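You operate a simulated robot arm through the tools that you are given. There is no shell and no other tool. Be economical: measure what you need, move in short steps, check, and stop when the job is done.

You run a simulated robot arm. Do the job below in one go: nothing can be reset, and whatever is moved stays where it is left.

TASK
Fetch the green oil cartridge and set it on the framed lens on the top of the rework table.
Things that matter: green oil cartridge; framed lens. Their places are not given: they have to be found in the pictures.

Only the result counts: the job must be done as asked and must still hold three seconds after the hand-in. Knocking over, shifting, dropping, spilling or breaking anything else fails it.

THE ROBOT
A 6-joint arm with a two-finger parallel gripper, fixed in place. Base frame: the origin is at the foot of the arm, x ahead of it, y to its left, z up; the work surface is at about z = 0.8. Lengths are in m, angles in rad, forces in N, time in s.
With the tool pointing down near the work surface it reaches from about 0.26 to 0.68 m from the base axis. Its first joint turns from -1.152 to 1.152 rad. Payload 2.9 kg.
The TCP is the grasp point between the finger pads, 0.03 m short of the fingertips. In the tool frame z runs along the fingers and y along their closing line. Largest opening 0.11 m; finger width 0.02, thickness 0.01; the body of the gripper, 0.048 by 0.112 m, starts 0.055 m behind the TCP.
Orientation is that of the tool frame in the base frame, as a unit quaternion [x, y, z, w]. With the fingers straight down and closing along the base's y, the tool's x points along the base's -x, its y along +y and its z along -z.

THE INTERFACE
- The arm moves only by the tool arm_command. Its argument "plan" is a list of rows, each a list of 7 numbers: the shift along the tool's x, y, z in m, then the turn, a rotation vector about the tool's x, y, z in rad, then the opening, from 0 (shut) to 1 (fully open). In form: [[x, y, z, wx, wy, wz, grip], ...]. A call has 1 to 12 rows; each row shifts and turns the commanded pose from where the row before left it, along the tool's axes as they then stand. A row lasts 0.2 s, in which the tool goes at most 0.05 m and 0.15 rad; a call with a longer step from one row to the next is refused whole, and so is a gripper value outside its range. A pose out of reach is approached as far as the arm can. The call stops where the force on the tool passes 40 N (or 10 N more than at its start, if that is more) or the arm is blocked; 0.2 s more then pass. The fingers move at their own pace (about 0.108 m/s each) and stop on an object; they squeeze with about 39 N. The grip force told is the motor's: it shows also when the fingers shut on nothing. Time passes only in rows, and 0.2 s behind the last, so rows that do not move let the fingers close. The reply holds the time, the measured pose of the TCP, the force on the tool along the base axes, the opening and the grip force, in the units named above and with some noise, and new pictures: "pictures" is both (left out), scene, wrist or none.
- Cameras (640 x 400 px; columns grow to the right, rows downward): "scene" is fixed at [0.0815, 0.4423, 1.3822]; the picture's right is [-0.68, -0.73, 0.00], its down [-0.45, 0.42, -0.79] and it looks along [0.58, -0.54, -0.61] (base axes); focal length 321 px, centre (320, 200). "wrist" rides on the gripper at [-0.036, 0, -0.057] in the tool frame; the picture's right is [0.00, -1.00, 0.00], its down [0.97, 0.00, -0.24] and it looks along [0.24, 0.00, 0.97] (tool axes); focal length 218 px, centre (320, 200).
- probe_pixels(camera, pixels): for up to 12 pixels [column, row] of the newest picture of that camera ("zoom" is the newest enlarged one), the place [x, y, z] in the base frame of the surface seen there, good to about 0.002 m. It takes no simulated time.
- zoom(camera, box): a new picture of the part [left, top, right, bottom] of that camera's present view, enlarged. It takes no simulated time.
- job_done(): hands the job in; it is judged then, once.

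Work in short steps. Measure before you move; look again where a grasp or a placing could have gone wrong, and mend it. You have 60 turns and 120 pictures in all, those below and enlarged ones among them. Open the gripper and draw the arm clear of the work before you hand the job in, unless the task says otherwise; then end with one line.

The tools are called as a command line: name --pt "numbers of a row" for each row, then --argument value for the rest, lists and objects as JSON in quotes. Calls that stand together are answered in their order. arm_command: Moves the arm, as the interface text tells. Its arguments: {"type":"object","properties":{"plan":{"type":"array","items":{"type":"array","items":{"type":"number"}}},"pictures":{"type":"string","enum":["both","scene","wrist","none"]}},"required":["plan"]} The other tools are called the same way: probe_pixels (camera, pixels) gives the place of the surface under pixels of a picture; zoom (camera, box) takes an enlarged picture of a part of a camera's view; job_done () hands the job in.

At the start:

```text
time_s: 0.0
tcp_pos: [0.354, -0.1612, 1.0082]
orientation: [-0.001, 1.0, 0.001, 0.0]
contact_force: [0.8, -0.2, -0.4]
finger_gap: 0.1102
gripper_force: 0.1
```

scene: 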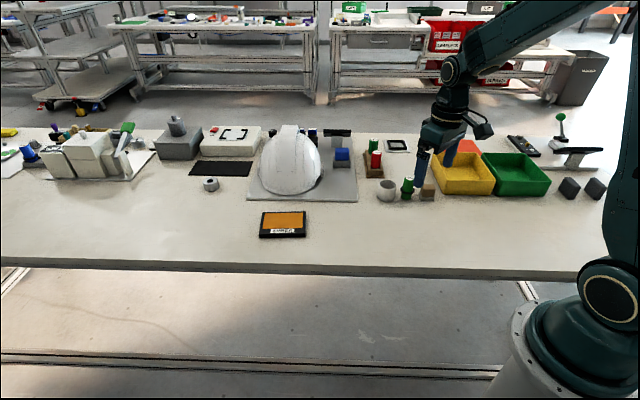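
wrist: 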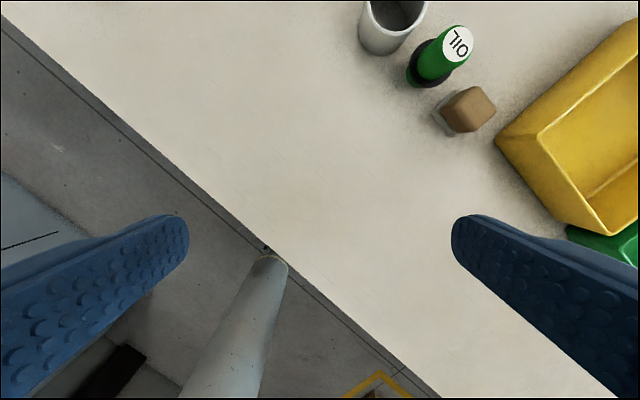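

The wrist view shows the green OIL cartridge at about (440,55), between a grey cup and a brown block. I zoom into the scene to find the framed lens and measure.

zoom --camera "scene" --box '[340, 120, 480, 208]'

zoom --camera "scene" --box '[140, 100, 360, 240]'

probe_pixels --camera "wrist" --pixels '[[458, 43], [432, 68], [425, 85], [466, 88], [466, 110], [385, 45], [395, 10], [500, 140], [300, 150]]'

```text
4.55 times, centred on (410, 164) of scene
```

zoom: 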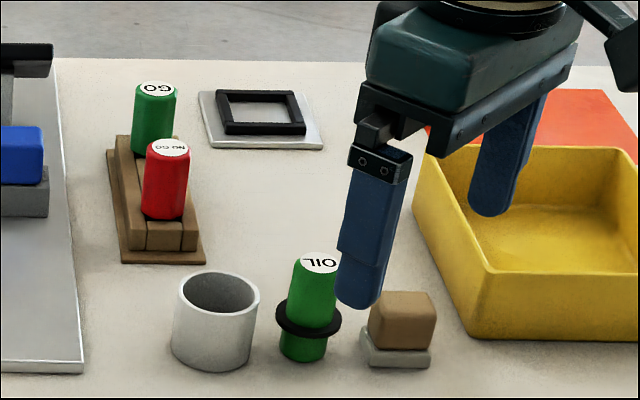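

```text
2.86 times, centred on (250, 170) of scene
```

zoom: 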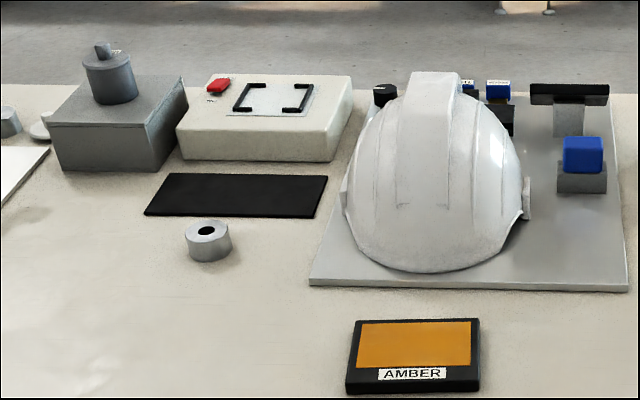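

```text
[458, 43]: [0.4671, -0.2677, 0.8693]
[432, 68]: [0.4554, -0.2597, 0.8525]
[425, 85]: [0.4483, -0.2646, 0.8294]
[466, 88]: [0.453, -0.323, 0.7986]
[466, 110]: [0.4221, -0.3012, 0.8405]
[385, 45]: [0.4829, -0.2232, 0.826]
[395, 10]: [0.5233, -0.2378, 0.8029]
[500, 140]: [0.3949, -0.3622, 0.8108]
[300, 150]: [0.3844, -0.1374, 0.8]
```

The green cartridge (with a black collar) stands at about (0.46,-0.27). The lens could be the amber framed plate at scene (283,224) or the black frame on a plate at (397,145), so I look closer at both and at the left end.

zoom --camera "scene" --box '[375, 130, 423, 160]'

zoom --camera "scene" --box '[250, 200, 314, 240]'

zoom --camera "scene" --box '[0, 100, 160, 200]'

zoom --camera "scene" --box '[430, 100, 630, 220]'

probe_pixels --camera "scene" --pixels '[[397, 146], [397, 140], [397, 151], [283, 220], [284, 232], [265, 214], [303, 214], [265, 235], [303, 235], [230, 134], [220, 168], [290, 245]]'

```text
13.33 times, centred on (399, 145) of scene
```

zoom: 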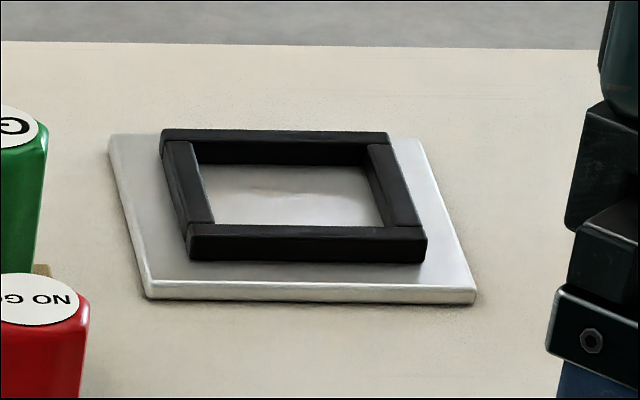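

```text
10.00 times, centred on (282, 220) of scene
```

zoom: 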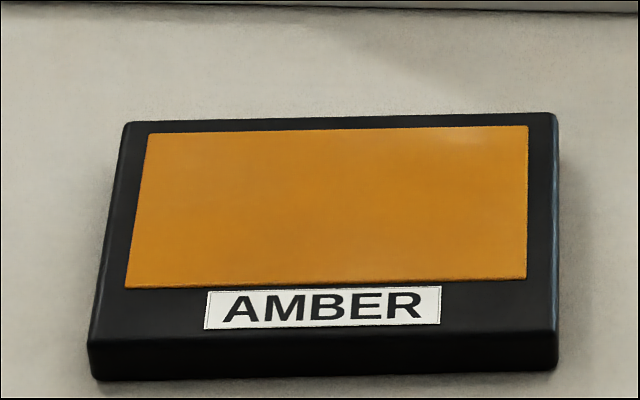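

```text
4.00 times, centred on (80, 150) of scene
```

zoom: 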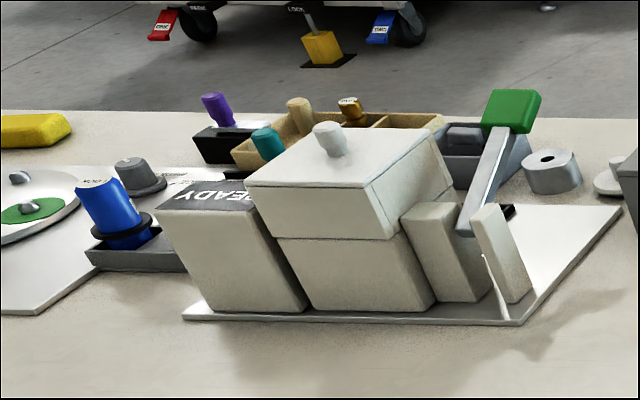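

```text
3.20 times, centred on (530, 160) of scene
```

zoom: 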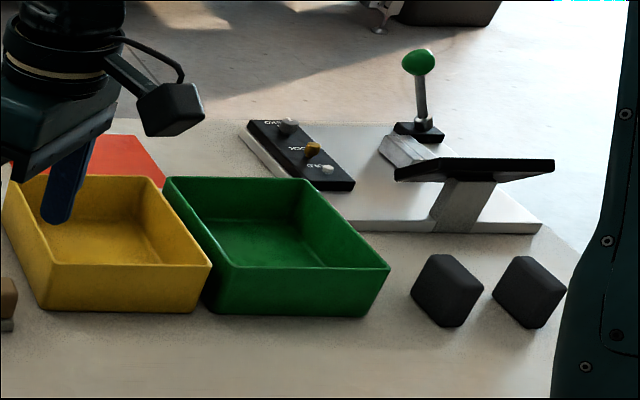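

```text
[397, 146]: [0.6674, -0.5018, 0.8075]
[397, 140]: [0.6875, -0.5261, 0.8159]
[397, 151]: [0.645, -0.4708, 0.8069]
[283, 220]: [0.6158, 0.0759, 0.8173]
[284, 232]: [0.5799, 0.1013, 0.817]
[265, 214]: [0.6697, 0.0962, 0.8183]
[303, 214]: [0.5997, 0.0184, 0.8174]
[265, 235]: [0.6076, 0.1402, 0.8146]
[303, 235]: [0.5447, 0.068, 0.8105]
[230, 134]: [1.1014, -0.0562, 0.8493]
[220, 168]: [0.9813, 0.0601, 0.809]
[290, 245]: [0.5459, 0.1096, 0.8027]
```

The amber framed plate (centre about (0.605, 0.08), top z≈0.817) is the framed lens; the other black frame is an empty one and out of reach. Next I measure the cartridge and its neighbours in an enlarged wrist view.

zoom --camera "wrist" --box '[340, 0, 532, 150]'

probe_pixels --camera "wrist" --pixels '[[443, 38], [472, 45], [457, 28], [456, 58], [458, 43], [412, 78], [440, 84], [415, 60], [423, 8], [380, 52], [445, 112], [490, 100]]'

probe_pixels --camera "scene" --pixels '[[410, 177], [408, 183], [407, 190], [406, 197], [402, 189], [413, 189], [427, 188], [427, 198], [378, 183], [396, 185], [387, 200], [423, 197]]'

```text
2.67 times, centred on (436, 75) of wrist
```

zoom: 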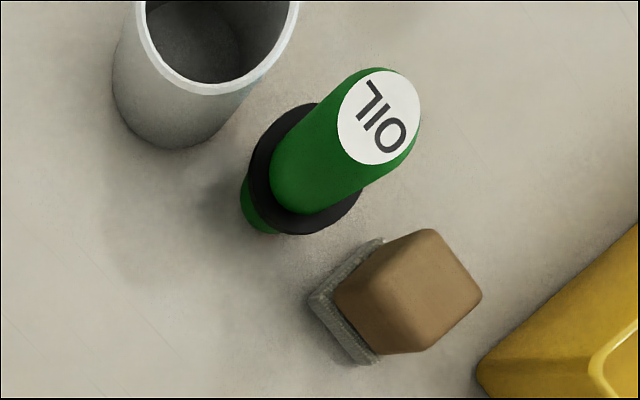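

```text
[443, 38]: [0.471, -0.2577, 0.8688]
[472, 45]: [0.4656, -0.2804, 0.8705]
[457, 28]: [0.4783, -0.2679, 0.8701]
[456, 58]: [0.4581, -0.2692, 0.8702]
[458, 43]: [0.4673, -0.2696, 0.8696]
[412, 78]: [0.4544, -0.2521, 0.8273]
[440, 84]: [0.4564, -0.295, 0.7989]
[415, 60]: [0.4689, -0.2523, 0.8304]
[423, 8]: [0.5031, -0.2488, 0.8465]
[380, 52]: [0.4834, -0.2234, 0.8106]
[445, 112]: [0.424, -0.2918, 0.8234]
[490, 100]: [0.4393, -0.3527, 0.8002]
```

```text
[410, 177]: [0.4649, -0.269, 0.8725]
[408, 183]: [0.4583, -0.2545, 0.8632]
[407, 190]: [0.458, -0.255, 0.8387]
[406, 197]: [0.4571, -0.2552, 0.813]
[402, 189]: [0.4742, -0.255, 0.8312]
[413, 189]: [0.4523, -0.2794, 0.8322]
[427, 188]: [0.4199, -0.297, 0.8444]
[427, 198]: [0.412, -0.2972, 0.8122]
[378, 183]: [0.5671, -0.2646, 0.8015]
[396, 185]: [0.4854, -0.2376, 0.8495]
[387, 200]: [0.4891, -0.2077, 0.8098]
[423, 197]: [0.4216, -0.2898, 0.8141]
```

The cartridge stands upright at (0.467,-0.268), about 0.028 m across, top z 0.870, collar at z≈0.83. Cup and block lie on a 45° line either side, so I go over it and turn the closing line 45° to that line's perpendicular.

arm_command --pt "-0.02825 -0.0268 0 0 0 0 1" --pt "-0.02825 -0.0268 0 0 0 0 1" --pt "-0.02825 -0.0268 0 0 0 0 1" --pt "-0.02825 -0.0268 0 0 0 0 1" --pt "0 0 0 0 0 -0.131 1" --pt "0 0 0 0 0 -0.131 1" --pt "0 0 0 0 0 -0.131 1" --pt "0 0 0 0 0 -0.131 1" --pt "0 0 0 0 0 -0.131 1" --pt "0 0 0 0 0 -0.131 1" --pt "0 0 0 0 0 0 1"

```text
time_s: 2.4
tcp_pos: [0.4667, -0.2679, 1.01]
orientation: [-0.383, 0.924, 0.001, 0.0]
contact_force: [-0.3, -0.4, -0.2]
finger_gap: 0.1102
gripper_force: 0.0
```

scene: 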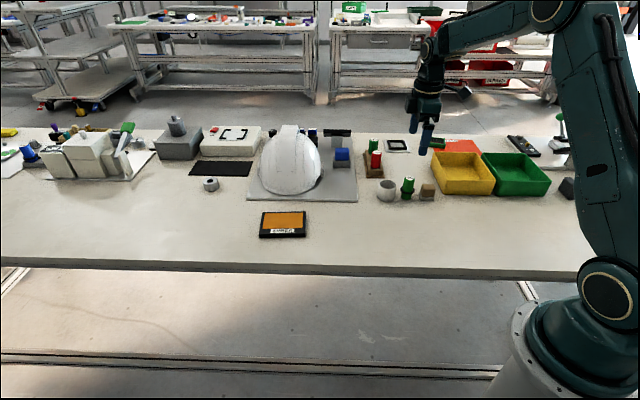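
wrist: 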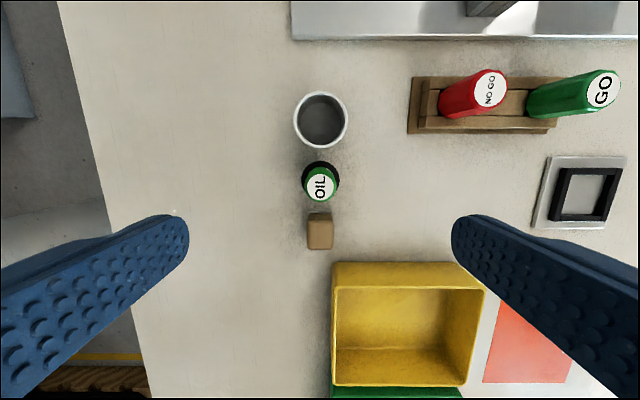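

The gripper is over the cartridge, seen at wrist (320,187), with the fingers clear of cup and block. I recheck the cartridge top and measure the helmet and collar before going down.

probe_pixels --camera "wrist" --pixels '[[308, 186], [333, 186], [320, 172], [320, 199], [320, 186], [306, 170], [334, 172], [320, 164], [320, 228], [320, 93]]'

probe_pixels --camera "scene" --pixels '[[290, 127], [290, 160], [290, 190], [275, 192], [310, 190], [290, 198]]'

```text
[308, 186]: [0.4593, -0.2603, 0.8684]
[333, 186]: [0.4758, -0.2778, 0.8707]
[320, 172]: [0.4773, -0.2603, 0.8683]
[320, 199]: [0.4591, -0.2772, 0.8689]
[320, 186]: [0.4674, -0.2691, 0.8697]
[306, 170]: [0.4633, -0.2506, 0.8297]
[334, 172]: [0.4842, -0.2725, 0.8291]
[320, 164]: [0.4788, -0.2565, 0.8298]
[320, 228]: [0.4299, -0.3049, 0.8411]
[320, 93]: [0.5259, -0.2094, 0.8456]
```

```text
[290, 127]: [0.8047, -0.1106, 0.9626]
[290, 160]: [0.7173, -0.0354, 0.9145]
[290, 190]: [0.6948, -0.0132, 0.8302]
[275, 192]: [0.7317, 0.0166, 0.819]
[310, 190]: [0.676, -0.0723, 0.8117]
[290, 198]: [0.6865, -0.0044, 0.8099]
```

Centre confirmed at (0.467,-0.269), collar top at 0.830. I descend to z 0.865 (tips at 0.835) and close.

arm_command --pt "0 0 0.035 0 0 0 1" --pt "0 0 0.035 0 0 0 1" --pt "0 0 0.035 0 0 0 1" --pt "0 0 0.02 0 0 0 1" --pt "0 0 0.02 0 0 0 1" --pt "0 0 0 0 0 0 1"

```text
time_s: 3.8
tcp_pos: [0.4682, -0.2701, 0.8632]
orientation: [-0.382, 0.924, 0.0, 0.001]
contact_force: [0.1, 0.4, -0.1]
finger_gap: 0.1101
gripper_force: 0.1
```

scene: 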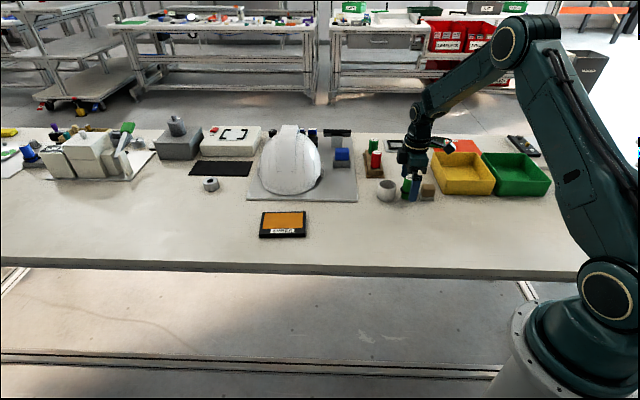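
wrist: 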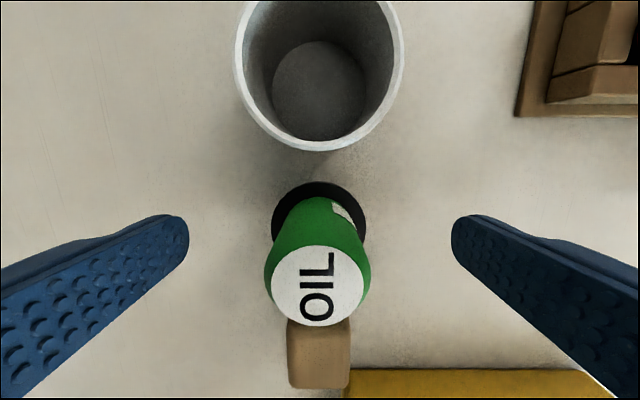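

The cartridge is centred between the fingers (label at (318,286)). I raise 2 mm for collar clearance and close.

arm_command --pt "0 0 -0.002 0 0 0 1" --pt "0 0 0 0 0 0 0.5" --pt "0 0 0 0 0 0 0" --pt "0 0 0 0 0 0 0" --pt "0 0 0 0 0 0 0" --pt "0 0 0 0 0 0 0" --pictures "wrist"

```text
time_s: 5.2
tcp_pos: [0.4666, -0.2679, 0.8661]
orientation: [-0.383, 0.924, 0.002, 0.001]
contact_force: [0.7, -0.4, 0.1]
finger_gap: 0.0287
gripper_force: 39.1
```

wrist: 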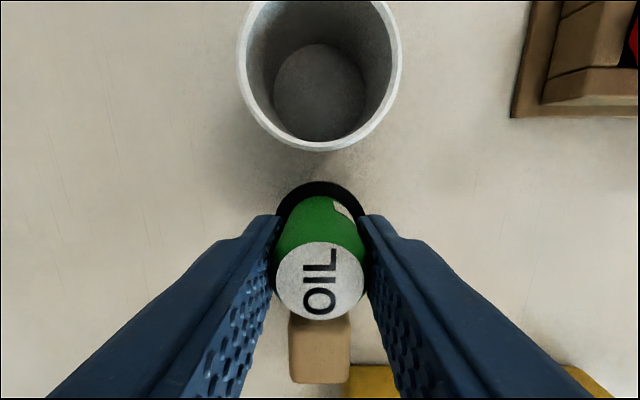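

Gripped: gap 0.0287, force 39 N. I lift straight up slowly at first.

arm_command --pt "0 0 -0.015 0 0 0 0" --pt "0 0 -0.025 0 0 0 0" --pt "0 0 -0.03 0 0 0 0" --pt "0 0 -0.03 0 0 0 0" --pt "0 0 -0.03 0 0 0 0" --pt "0 0 0 0 0 0 0"

```text
time_s: 6.6
tcp_pos: [0.4654, -0.2697, 0.9961]
orientation: [-0.383, 0.924, 0.002, 0.0]
contact_force: [-0.1, 0.2, -0.9]
finger_gap: 0.0283
gripper_force: 39.4
```

scene: 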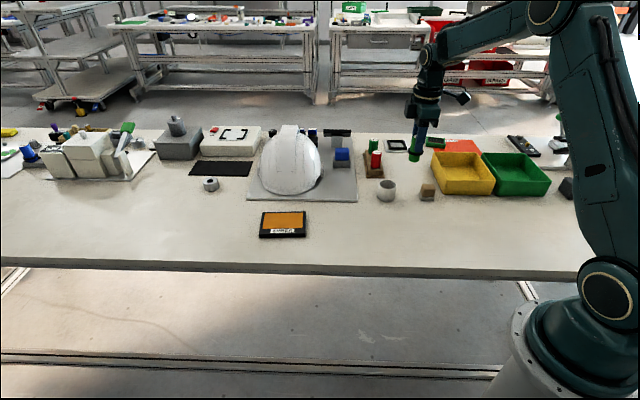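
wrist: 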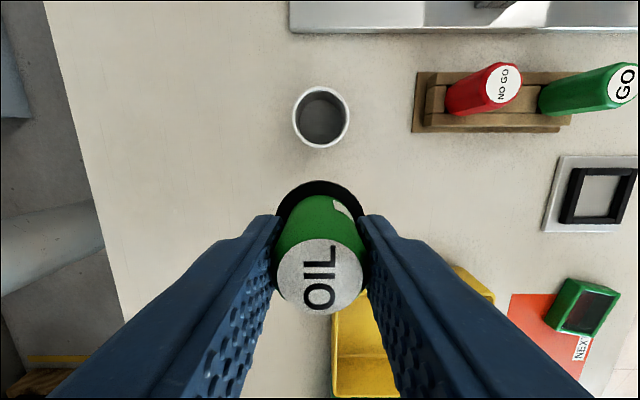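

The cartridge is lifted cleanly. A green-rimmed item has come into view at wrist (585,305), so I check whether it could also be a framed lens.

zoom --camera "wrist" --box '[490, 250, 640, 390]'

probe_pixels --camera "wrist" --pixels '[[586, 310], [570, 285], [600, 330], [525, 310], [580, 345]]'

```text
2.86 times, centred on (565, 320) of wrist
```

zoom: 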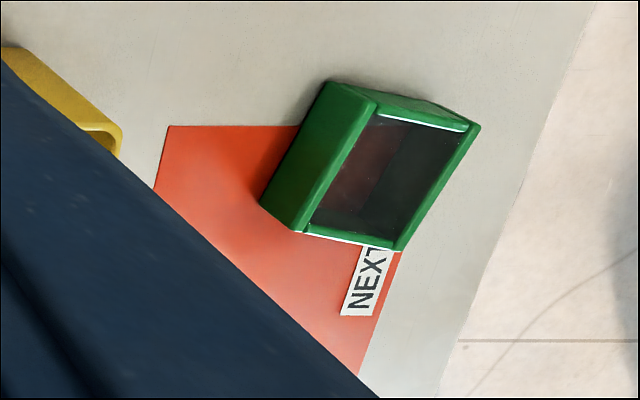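

```text
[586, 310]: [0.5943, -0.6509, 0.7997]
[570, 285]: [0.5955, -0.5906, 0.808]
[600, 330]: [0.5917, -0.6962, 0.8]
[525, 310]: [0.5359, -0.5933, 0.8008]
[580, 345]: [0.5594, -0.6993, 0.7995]
```

That is an upright green-framed screen at r≈0.84, out of reach; the amber framed lens stays the target. I carry the cartridge at this height to above (0.605, 0.081), and probe the lens corners.

probe_pixels --camera "scene" --pixels '[[263.5, 213], [304.5, 212.5], [304.5, 232], [260.5, 233], [266, 214.5], [302, 213.5], [302, 227], [263.5, 228]]'

arm_command --pt "-0.0173 0.00744 0 0 0 0 0" --pt "-0.0346 0.01488 0 0 0 0 0" --pt "-0.0346 0.01488 0 0 0 0 0" --pt "-0.0346 0.01488 0 0 0 0 0" --pt "-0.0346 0.01488 0 0 0 0 0" --pt "-0.0346 0.01488 0 0 0 0 0" --pt "-0.0346 0.01488 0 0 0 0 0" --pt "-0.0346 0.01488 0 0 0 0 0" --pt "-0.0346 0.01488 0 0 0 0 0" --pt "-0.0346 0.01488 0 0 0 0 0" --pt "-0.0173 0.00744 0 0 0 0 0" --pt "0 0 0 0 0 0 0"

```text
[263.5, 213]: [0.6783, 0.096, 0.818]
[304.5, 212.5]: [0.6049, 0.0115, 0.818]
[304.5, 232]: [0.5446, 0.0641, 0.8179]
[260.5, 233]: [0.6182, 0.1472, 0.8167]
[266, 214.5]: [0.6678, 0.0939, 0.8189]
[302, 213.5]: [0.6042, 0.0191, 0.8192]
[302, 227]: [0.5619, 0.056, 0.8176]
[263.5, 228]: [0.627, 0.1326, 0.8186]
```

```text
time_s: 9.2
tcp_pos: [0.6063, 0.084, 0.9959]
orientation: [-0.382, 0.924, 0.001, 0.0]
contact_force: [0.1, 0.1, -0.7]
finger_gap: 0.0286
gripper_force: 38.2
```

scene: 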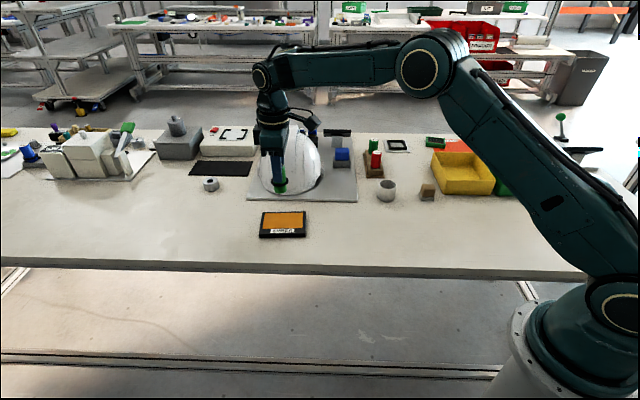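
wrist: 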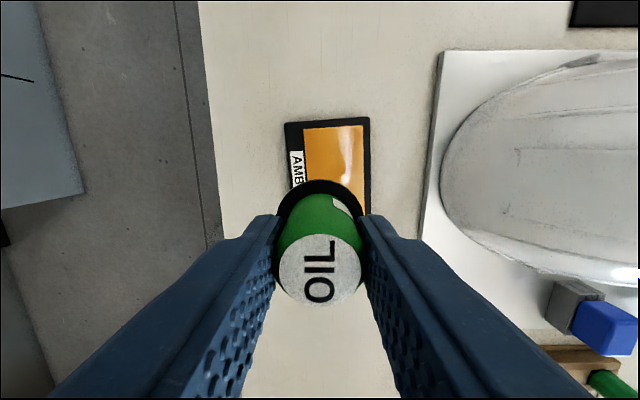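

Lens corners give a plate centre of (0.612,0.080) and amber centre of (0.615,0.075), top z 0.818. I shift about 9 mm sideways and go down to z≈0.892, leaving about 7 mm.

arm_command --pt "-0.002 -0.0092 0 0 0 0 0" --pt "0 0 0.03 0 0 0 0" --pt "0 0 0.03 0 0 0 0" --pt "0 0 0.025 0 0 0 0" --pt "0 0 0.019 0 0 0 0" --pt "0 0 0 0 0 0 0"

zoom --camera "scene" --box '[234, 170, 330, 245]'

```text
time_s: 10.6
tcp_pos: [0.6124, 0.0767, 0.8908]
orientation: [-0.383, 0.924, 0.001, 0.0]
contact_force: [-0.6, 0.4, -1.3]
finger_gap: 0.0289
gripper_force: 38.7
```

scene: 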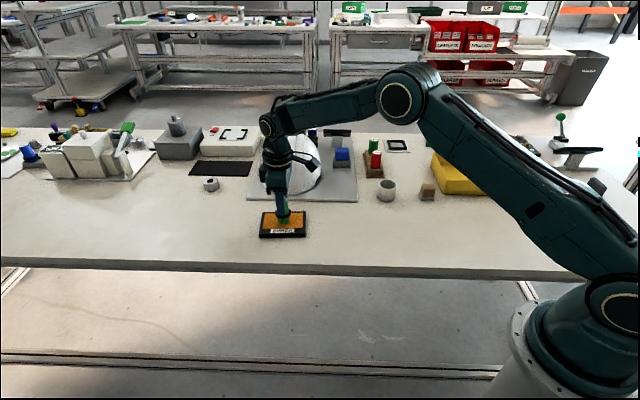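
wrist: 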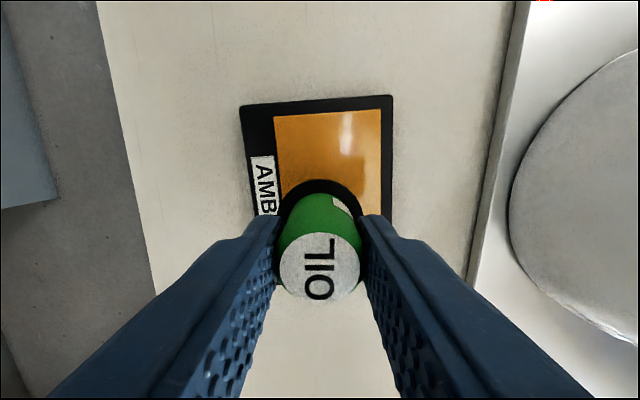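

```text
5.33 times, centred on (282, 208) of scene
```

zoom: 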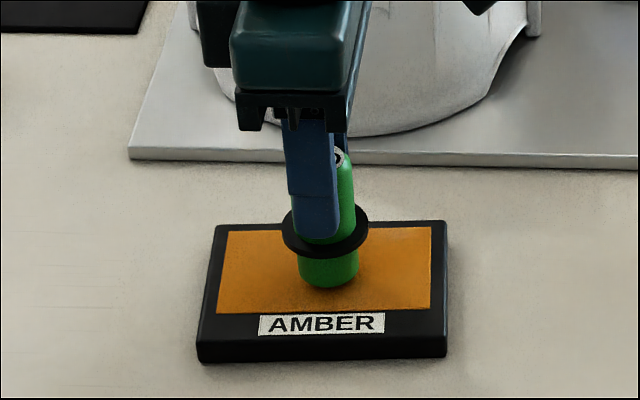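

The cartridge hovers a few mm over the amber field. I lower in small steps, watching the force.

arm_command --pt "0 0 0.002 0 0 0 0" --pt "0 0 0.002 0 0 0 0" --pt "0 0 0.001 0 0 0 0" --pt "0 0 0 0 0 0 0" --pictures "none"

```text
time_s: 11.6
tcp_pos: [0.6135, 0.0776, 0.8876]
orientation: [-0.382, 0.924, 0.001, 0.001]
contact_force: [0.3, -0.4, 3.3]
finger_gap: 0.0289
gripper_force: 39.0
```

The z force rose to 3.3 N, so contact may be starting; I go 1 mm more to confirm.

arm_command --pt "0 0 0.001 0 0 0 0" --pt "0 0 0 0 0 0 0" --pictures "none"

zoom --camera "scene" --box '[250, 190, 314, 240]'

```text
time_s: 12.2
tcp_pos: [0.6135, 0.0772, 0.8867]
orientation: [-0.383, 0.924, 0.0, 0.001]
contact_force: [-2.1, -0.5, 8.6]
finger_gap: 0.0285
gripper_force: 39.4
```

```text
8.00 times, centred on (282, 215) of scene
```

zoom: 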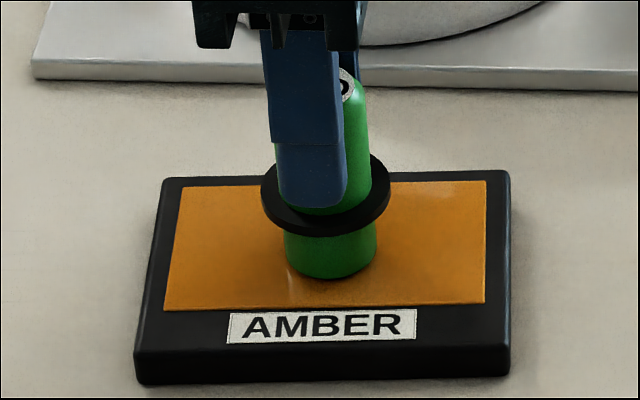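

Contact is firm (8.6 N) and the cartridge stands upright on the amber lens. I ease off 1 mm, open the fingers gently, then rise.

arm_command --pt "0 0 -0.001 0 0 0 0" --pt "0 0 0 0 0 0 0.3" --pt "0 0 0 0 0 0 0.6" --pt "0 0 0 0 0 0 0.8" --pt "0 0 0 0 0 0 0.8"

```text
time_s: 13.4
tcp_pos: [0.614, 0.0772, 0.8866]
orientation: [-0.382, 0.924, 0.001, 0.001]
contact_force: [-0.1, -0.2, -0.2]
finger_gap: 0.0879
gripper_force: 0.1
```

scene: 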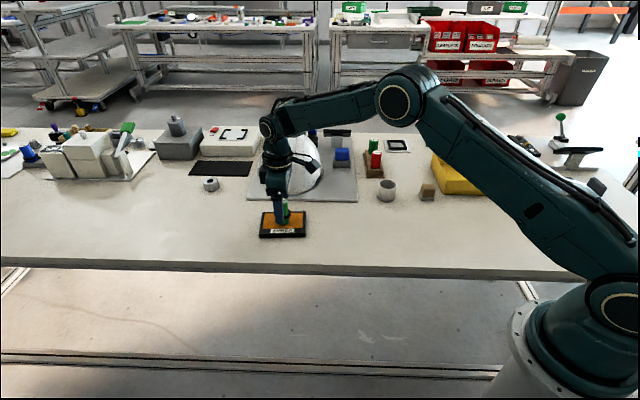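
wrist: 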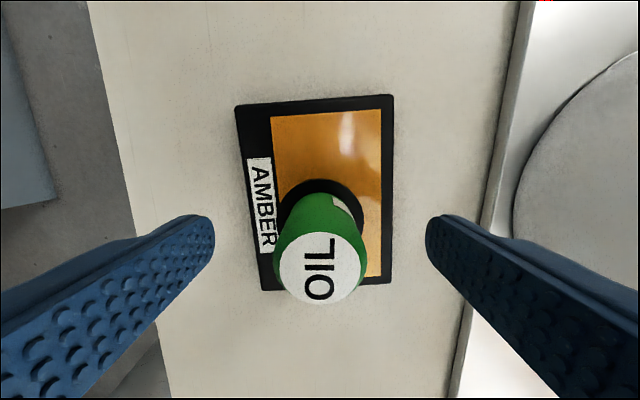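

Released and standing free. I rise straight up and draw back toward the base.

arm_command --pt "0 0 -0.02 0 0 0 0.8" --pt "0 0 -0.04 0 0 0 0.8" --pt "0 0 -0.04 0 0 0 0.8" --pt "0 0 -0.04 0 0 0 0.8" --pt "0.03 0.03 0 0 0 0 0.8" --pt "0.03 0.03 0 0 0 0 0.8" --pt "0.03 0.03 0 0 0 0 0.8" --pt "0.03 0.03 0 0 0 0 0.8" --pt "0 0 0 0 0 0 0.8"

zoom --camera "scene" --box '[234, 170, 330, 245]'

```text
time_s: 15.4
tcp_pos: [0.4417, 0.0756, 1.027]
orientation: [-0.384, 0.924, 0.001, 0.001]
contact_force: [0.6, 0.5, 0.1]
finger_gap: 0.0881
gripper_force: 0.0
```

scene: 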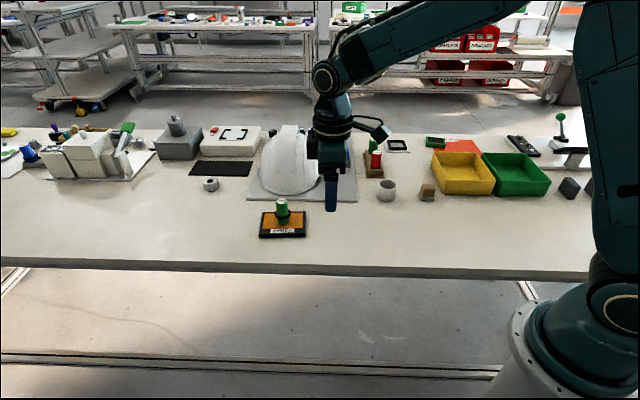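
wrist: 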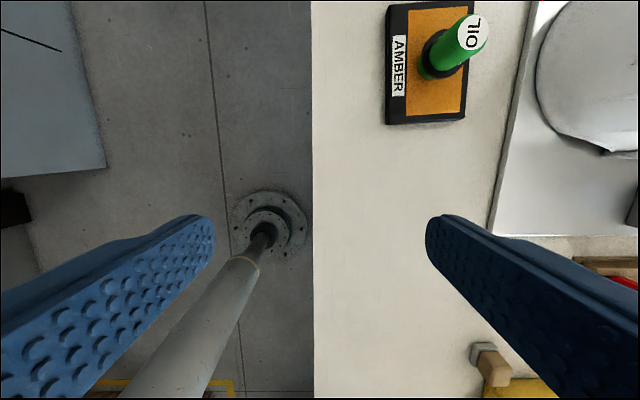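

```text
5.33 times, centred on (282, 208) of scene
```

zoom: 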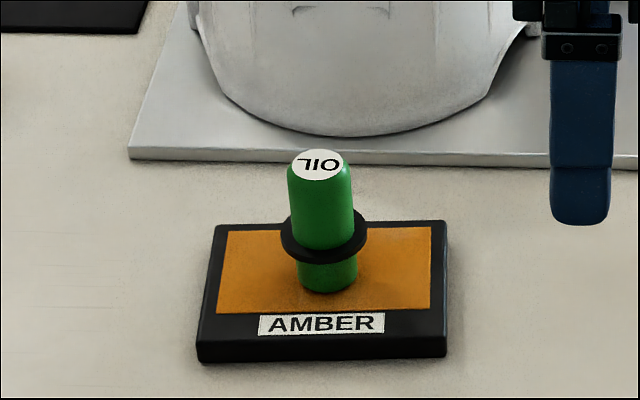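

The cartridge stands upright in the middle of the lens, nothing else moved, and the arm is clear; I hand in.

job_done

```text
The job is handed in.
```

The green oil cartridge is standing upright in the middle of the amber framed lens, the gripper is open and the arm is drawn clear, and the last pictures show nothing else moved.
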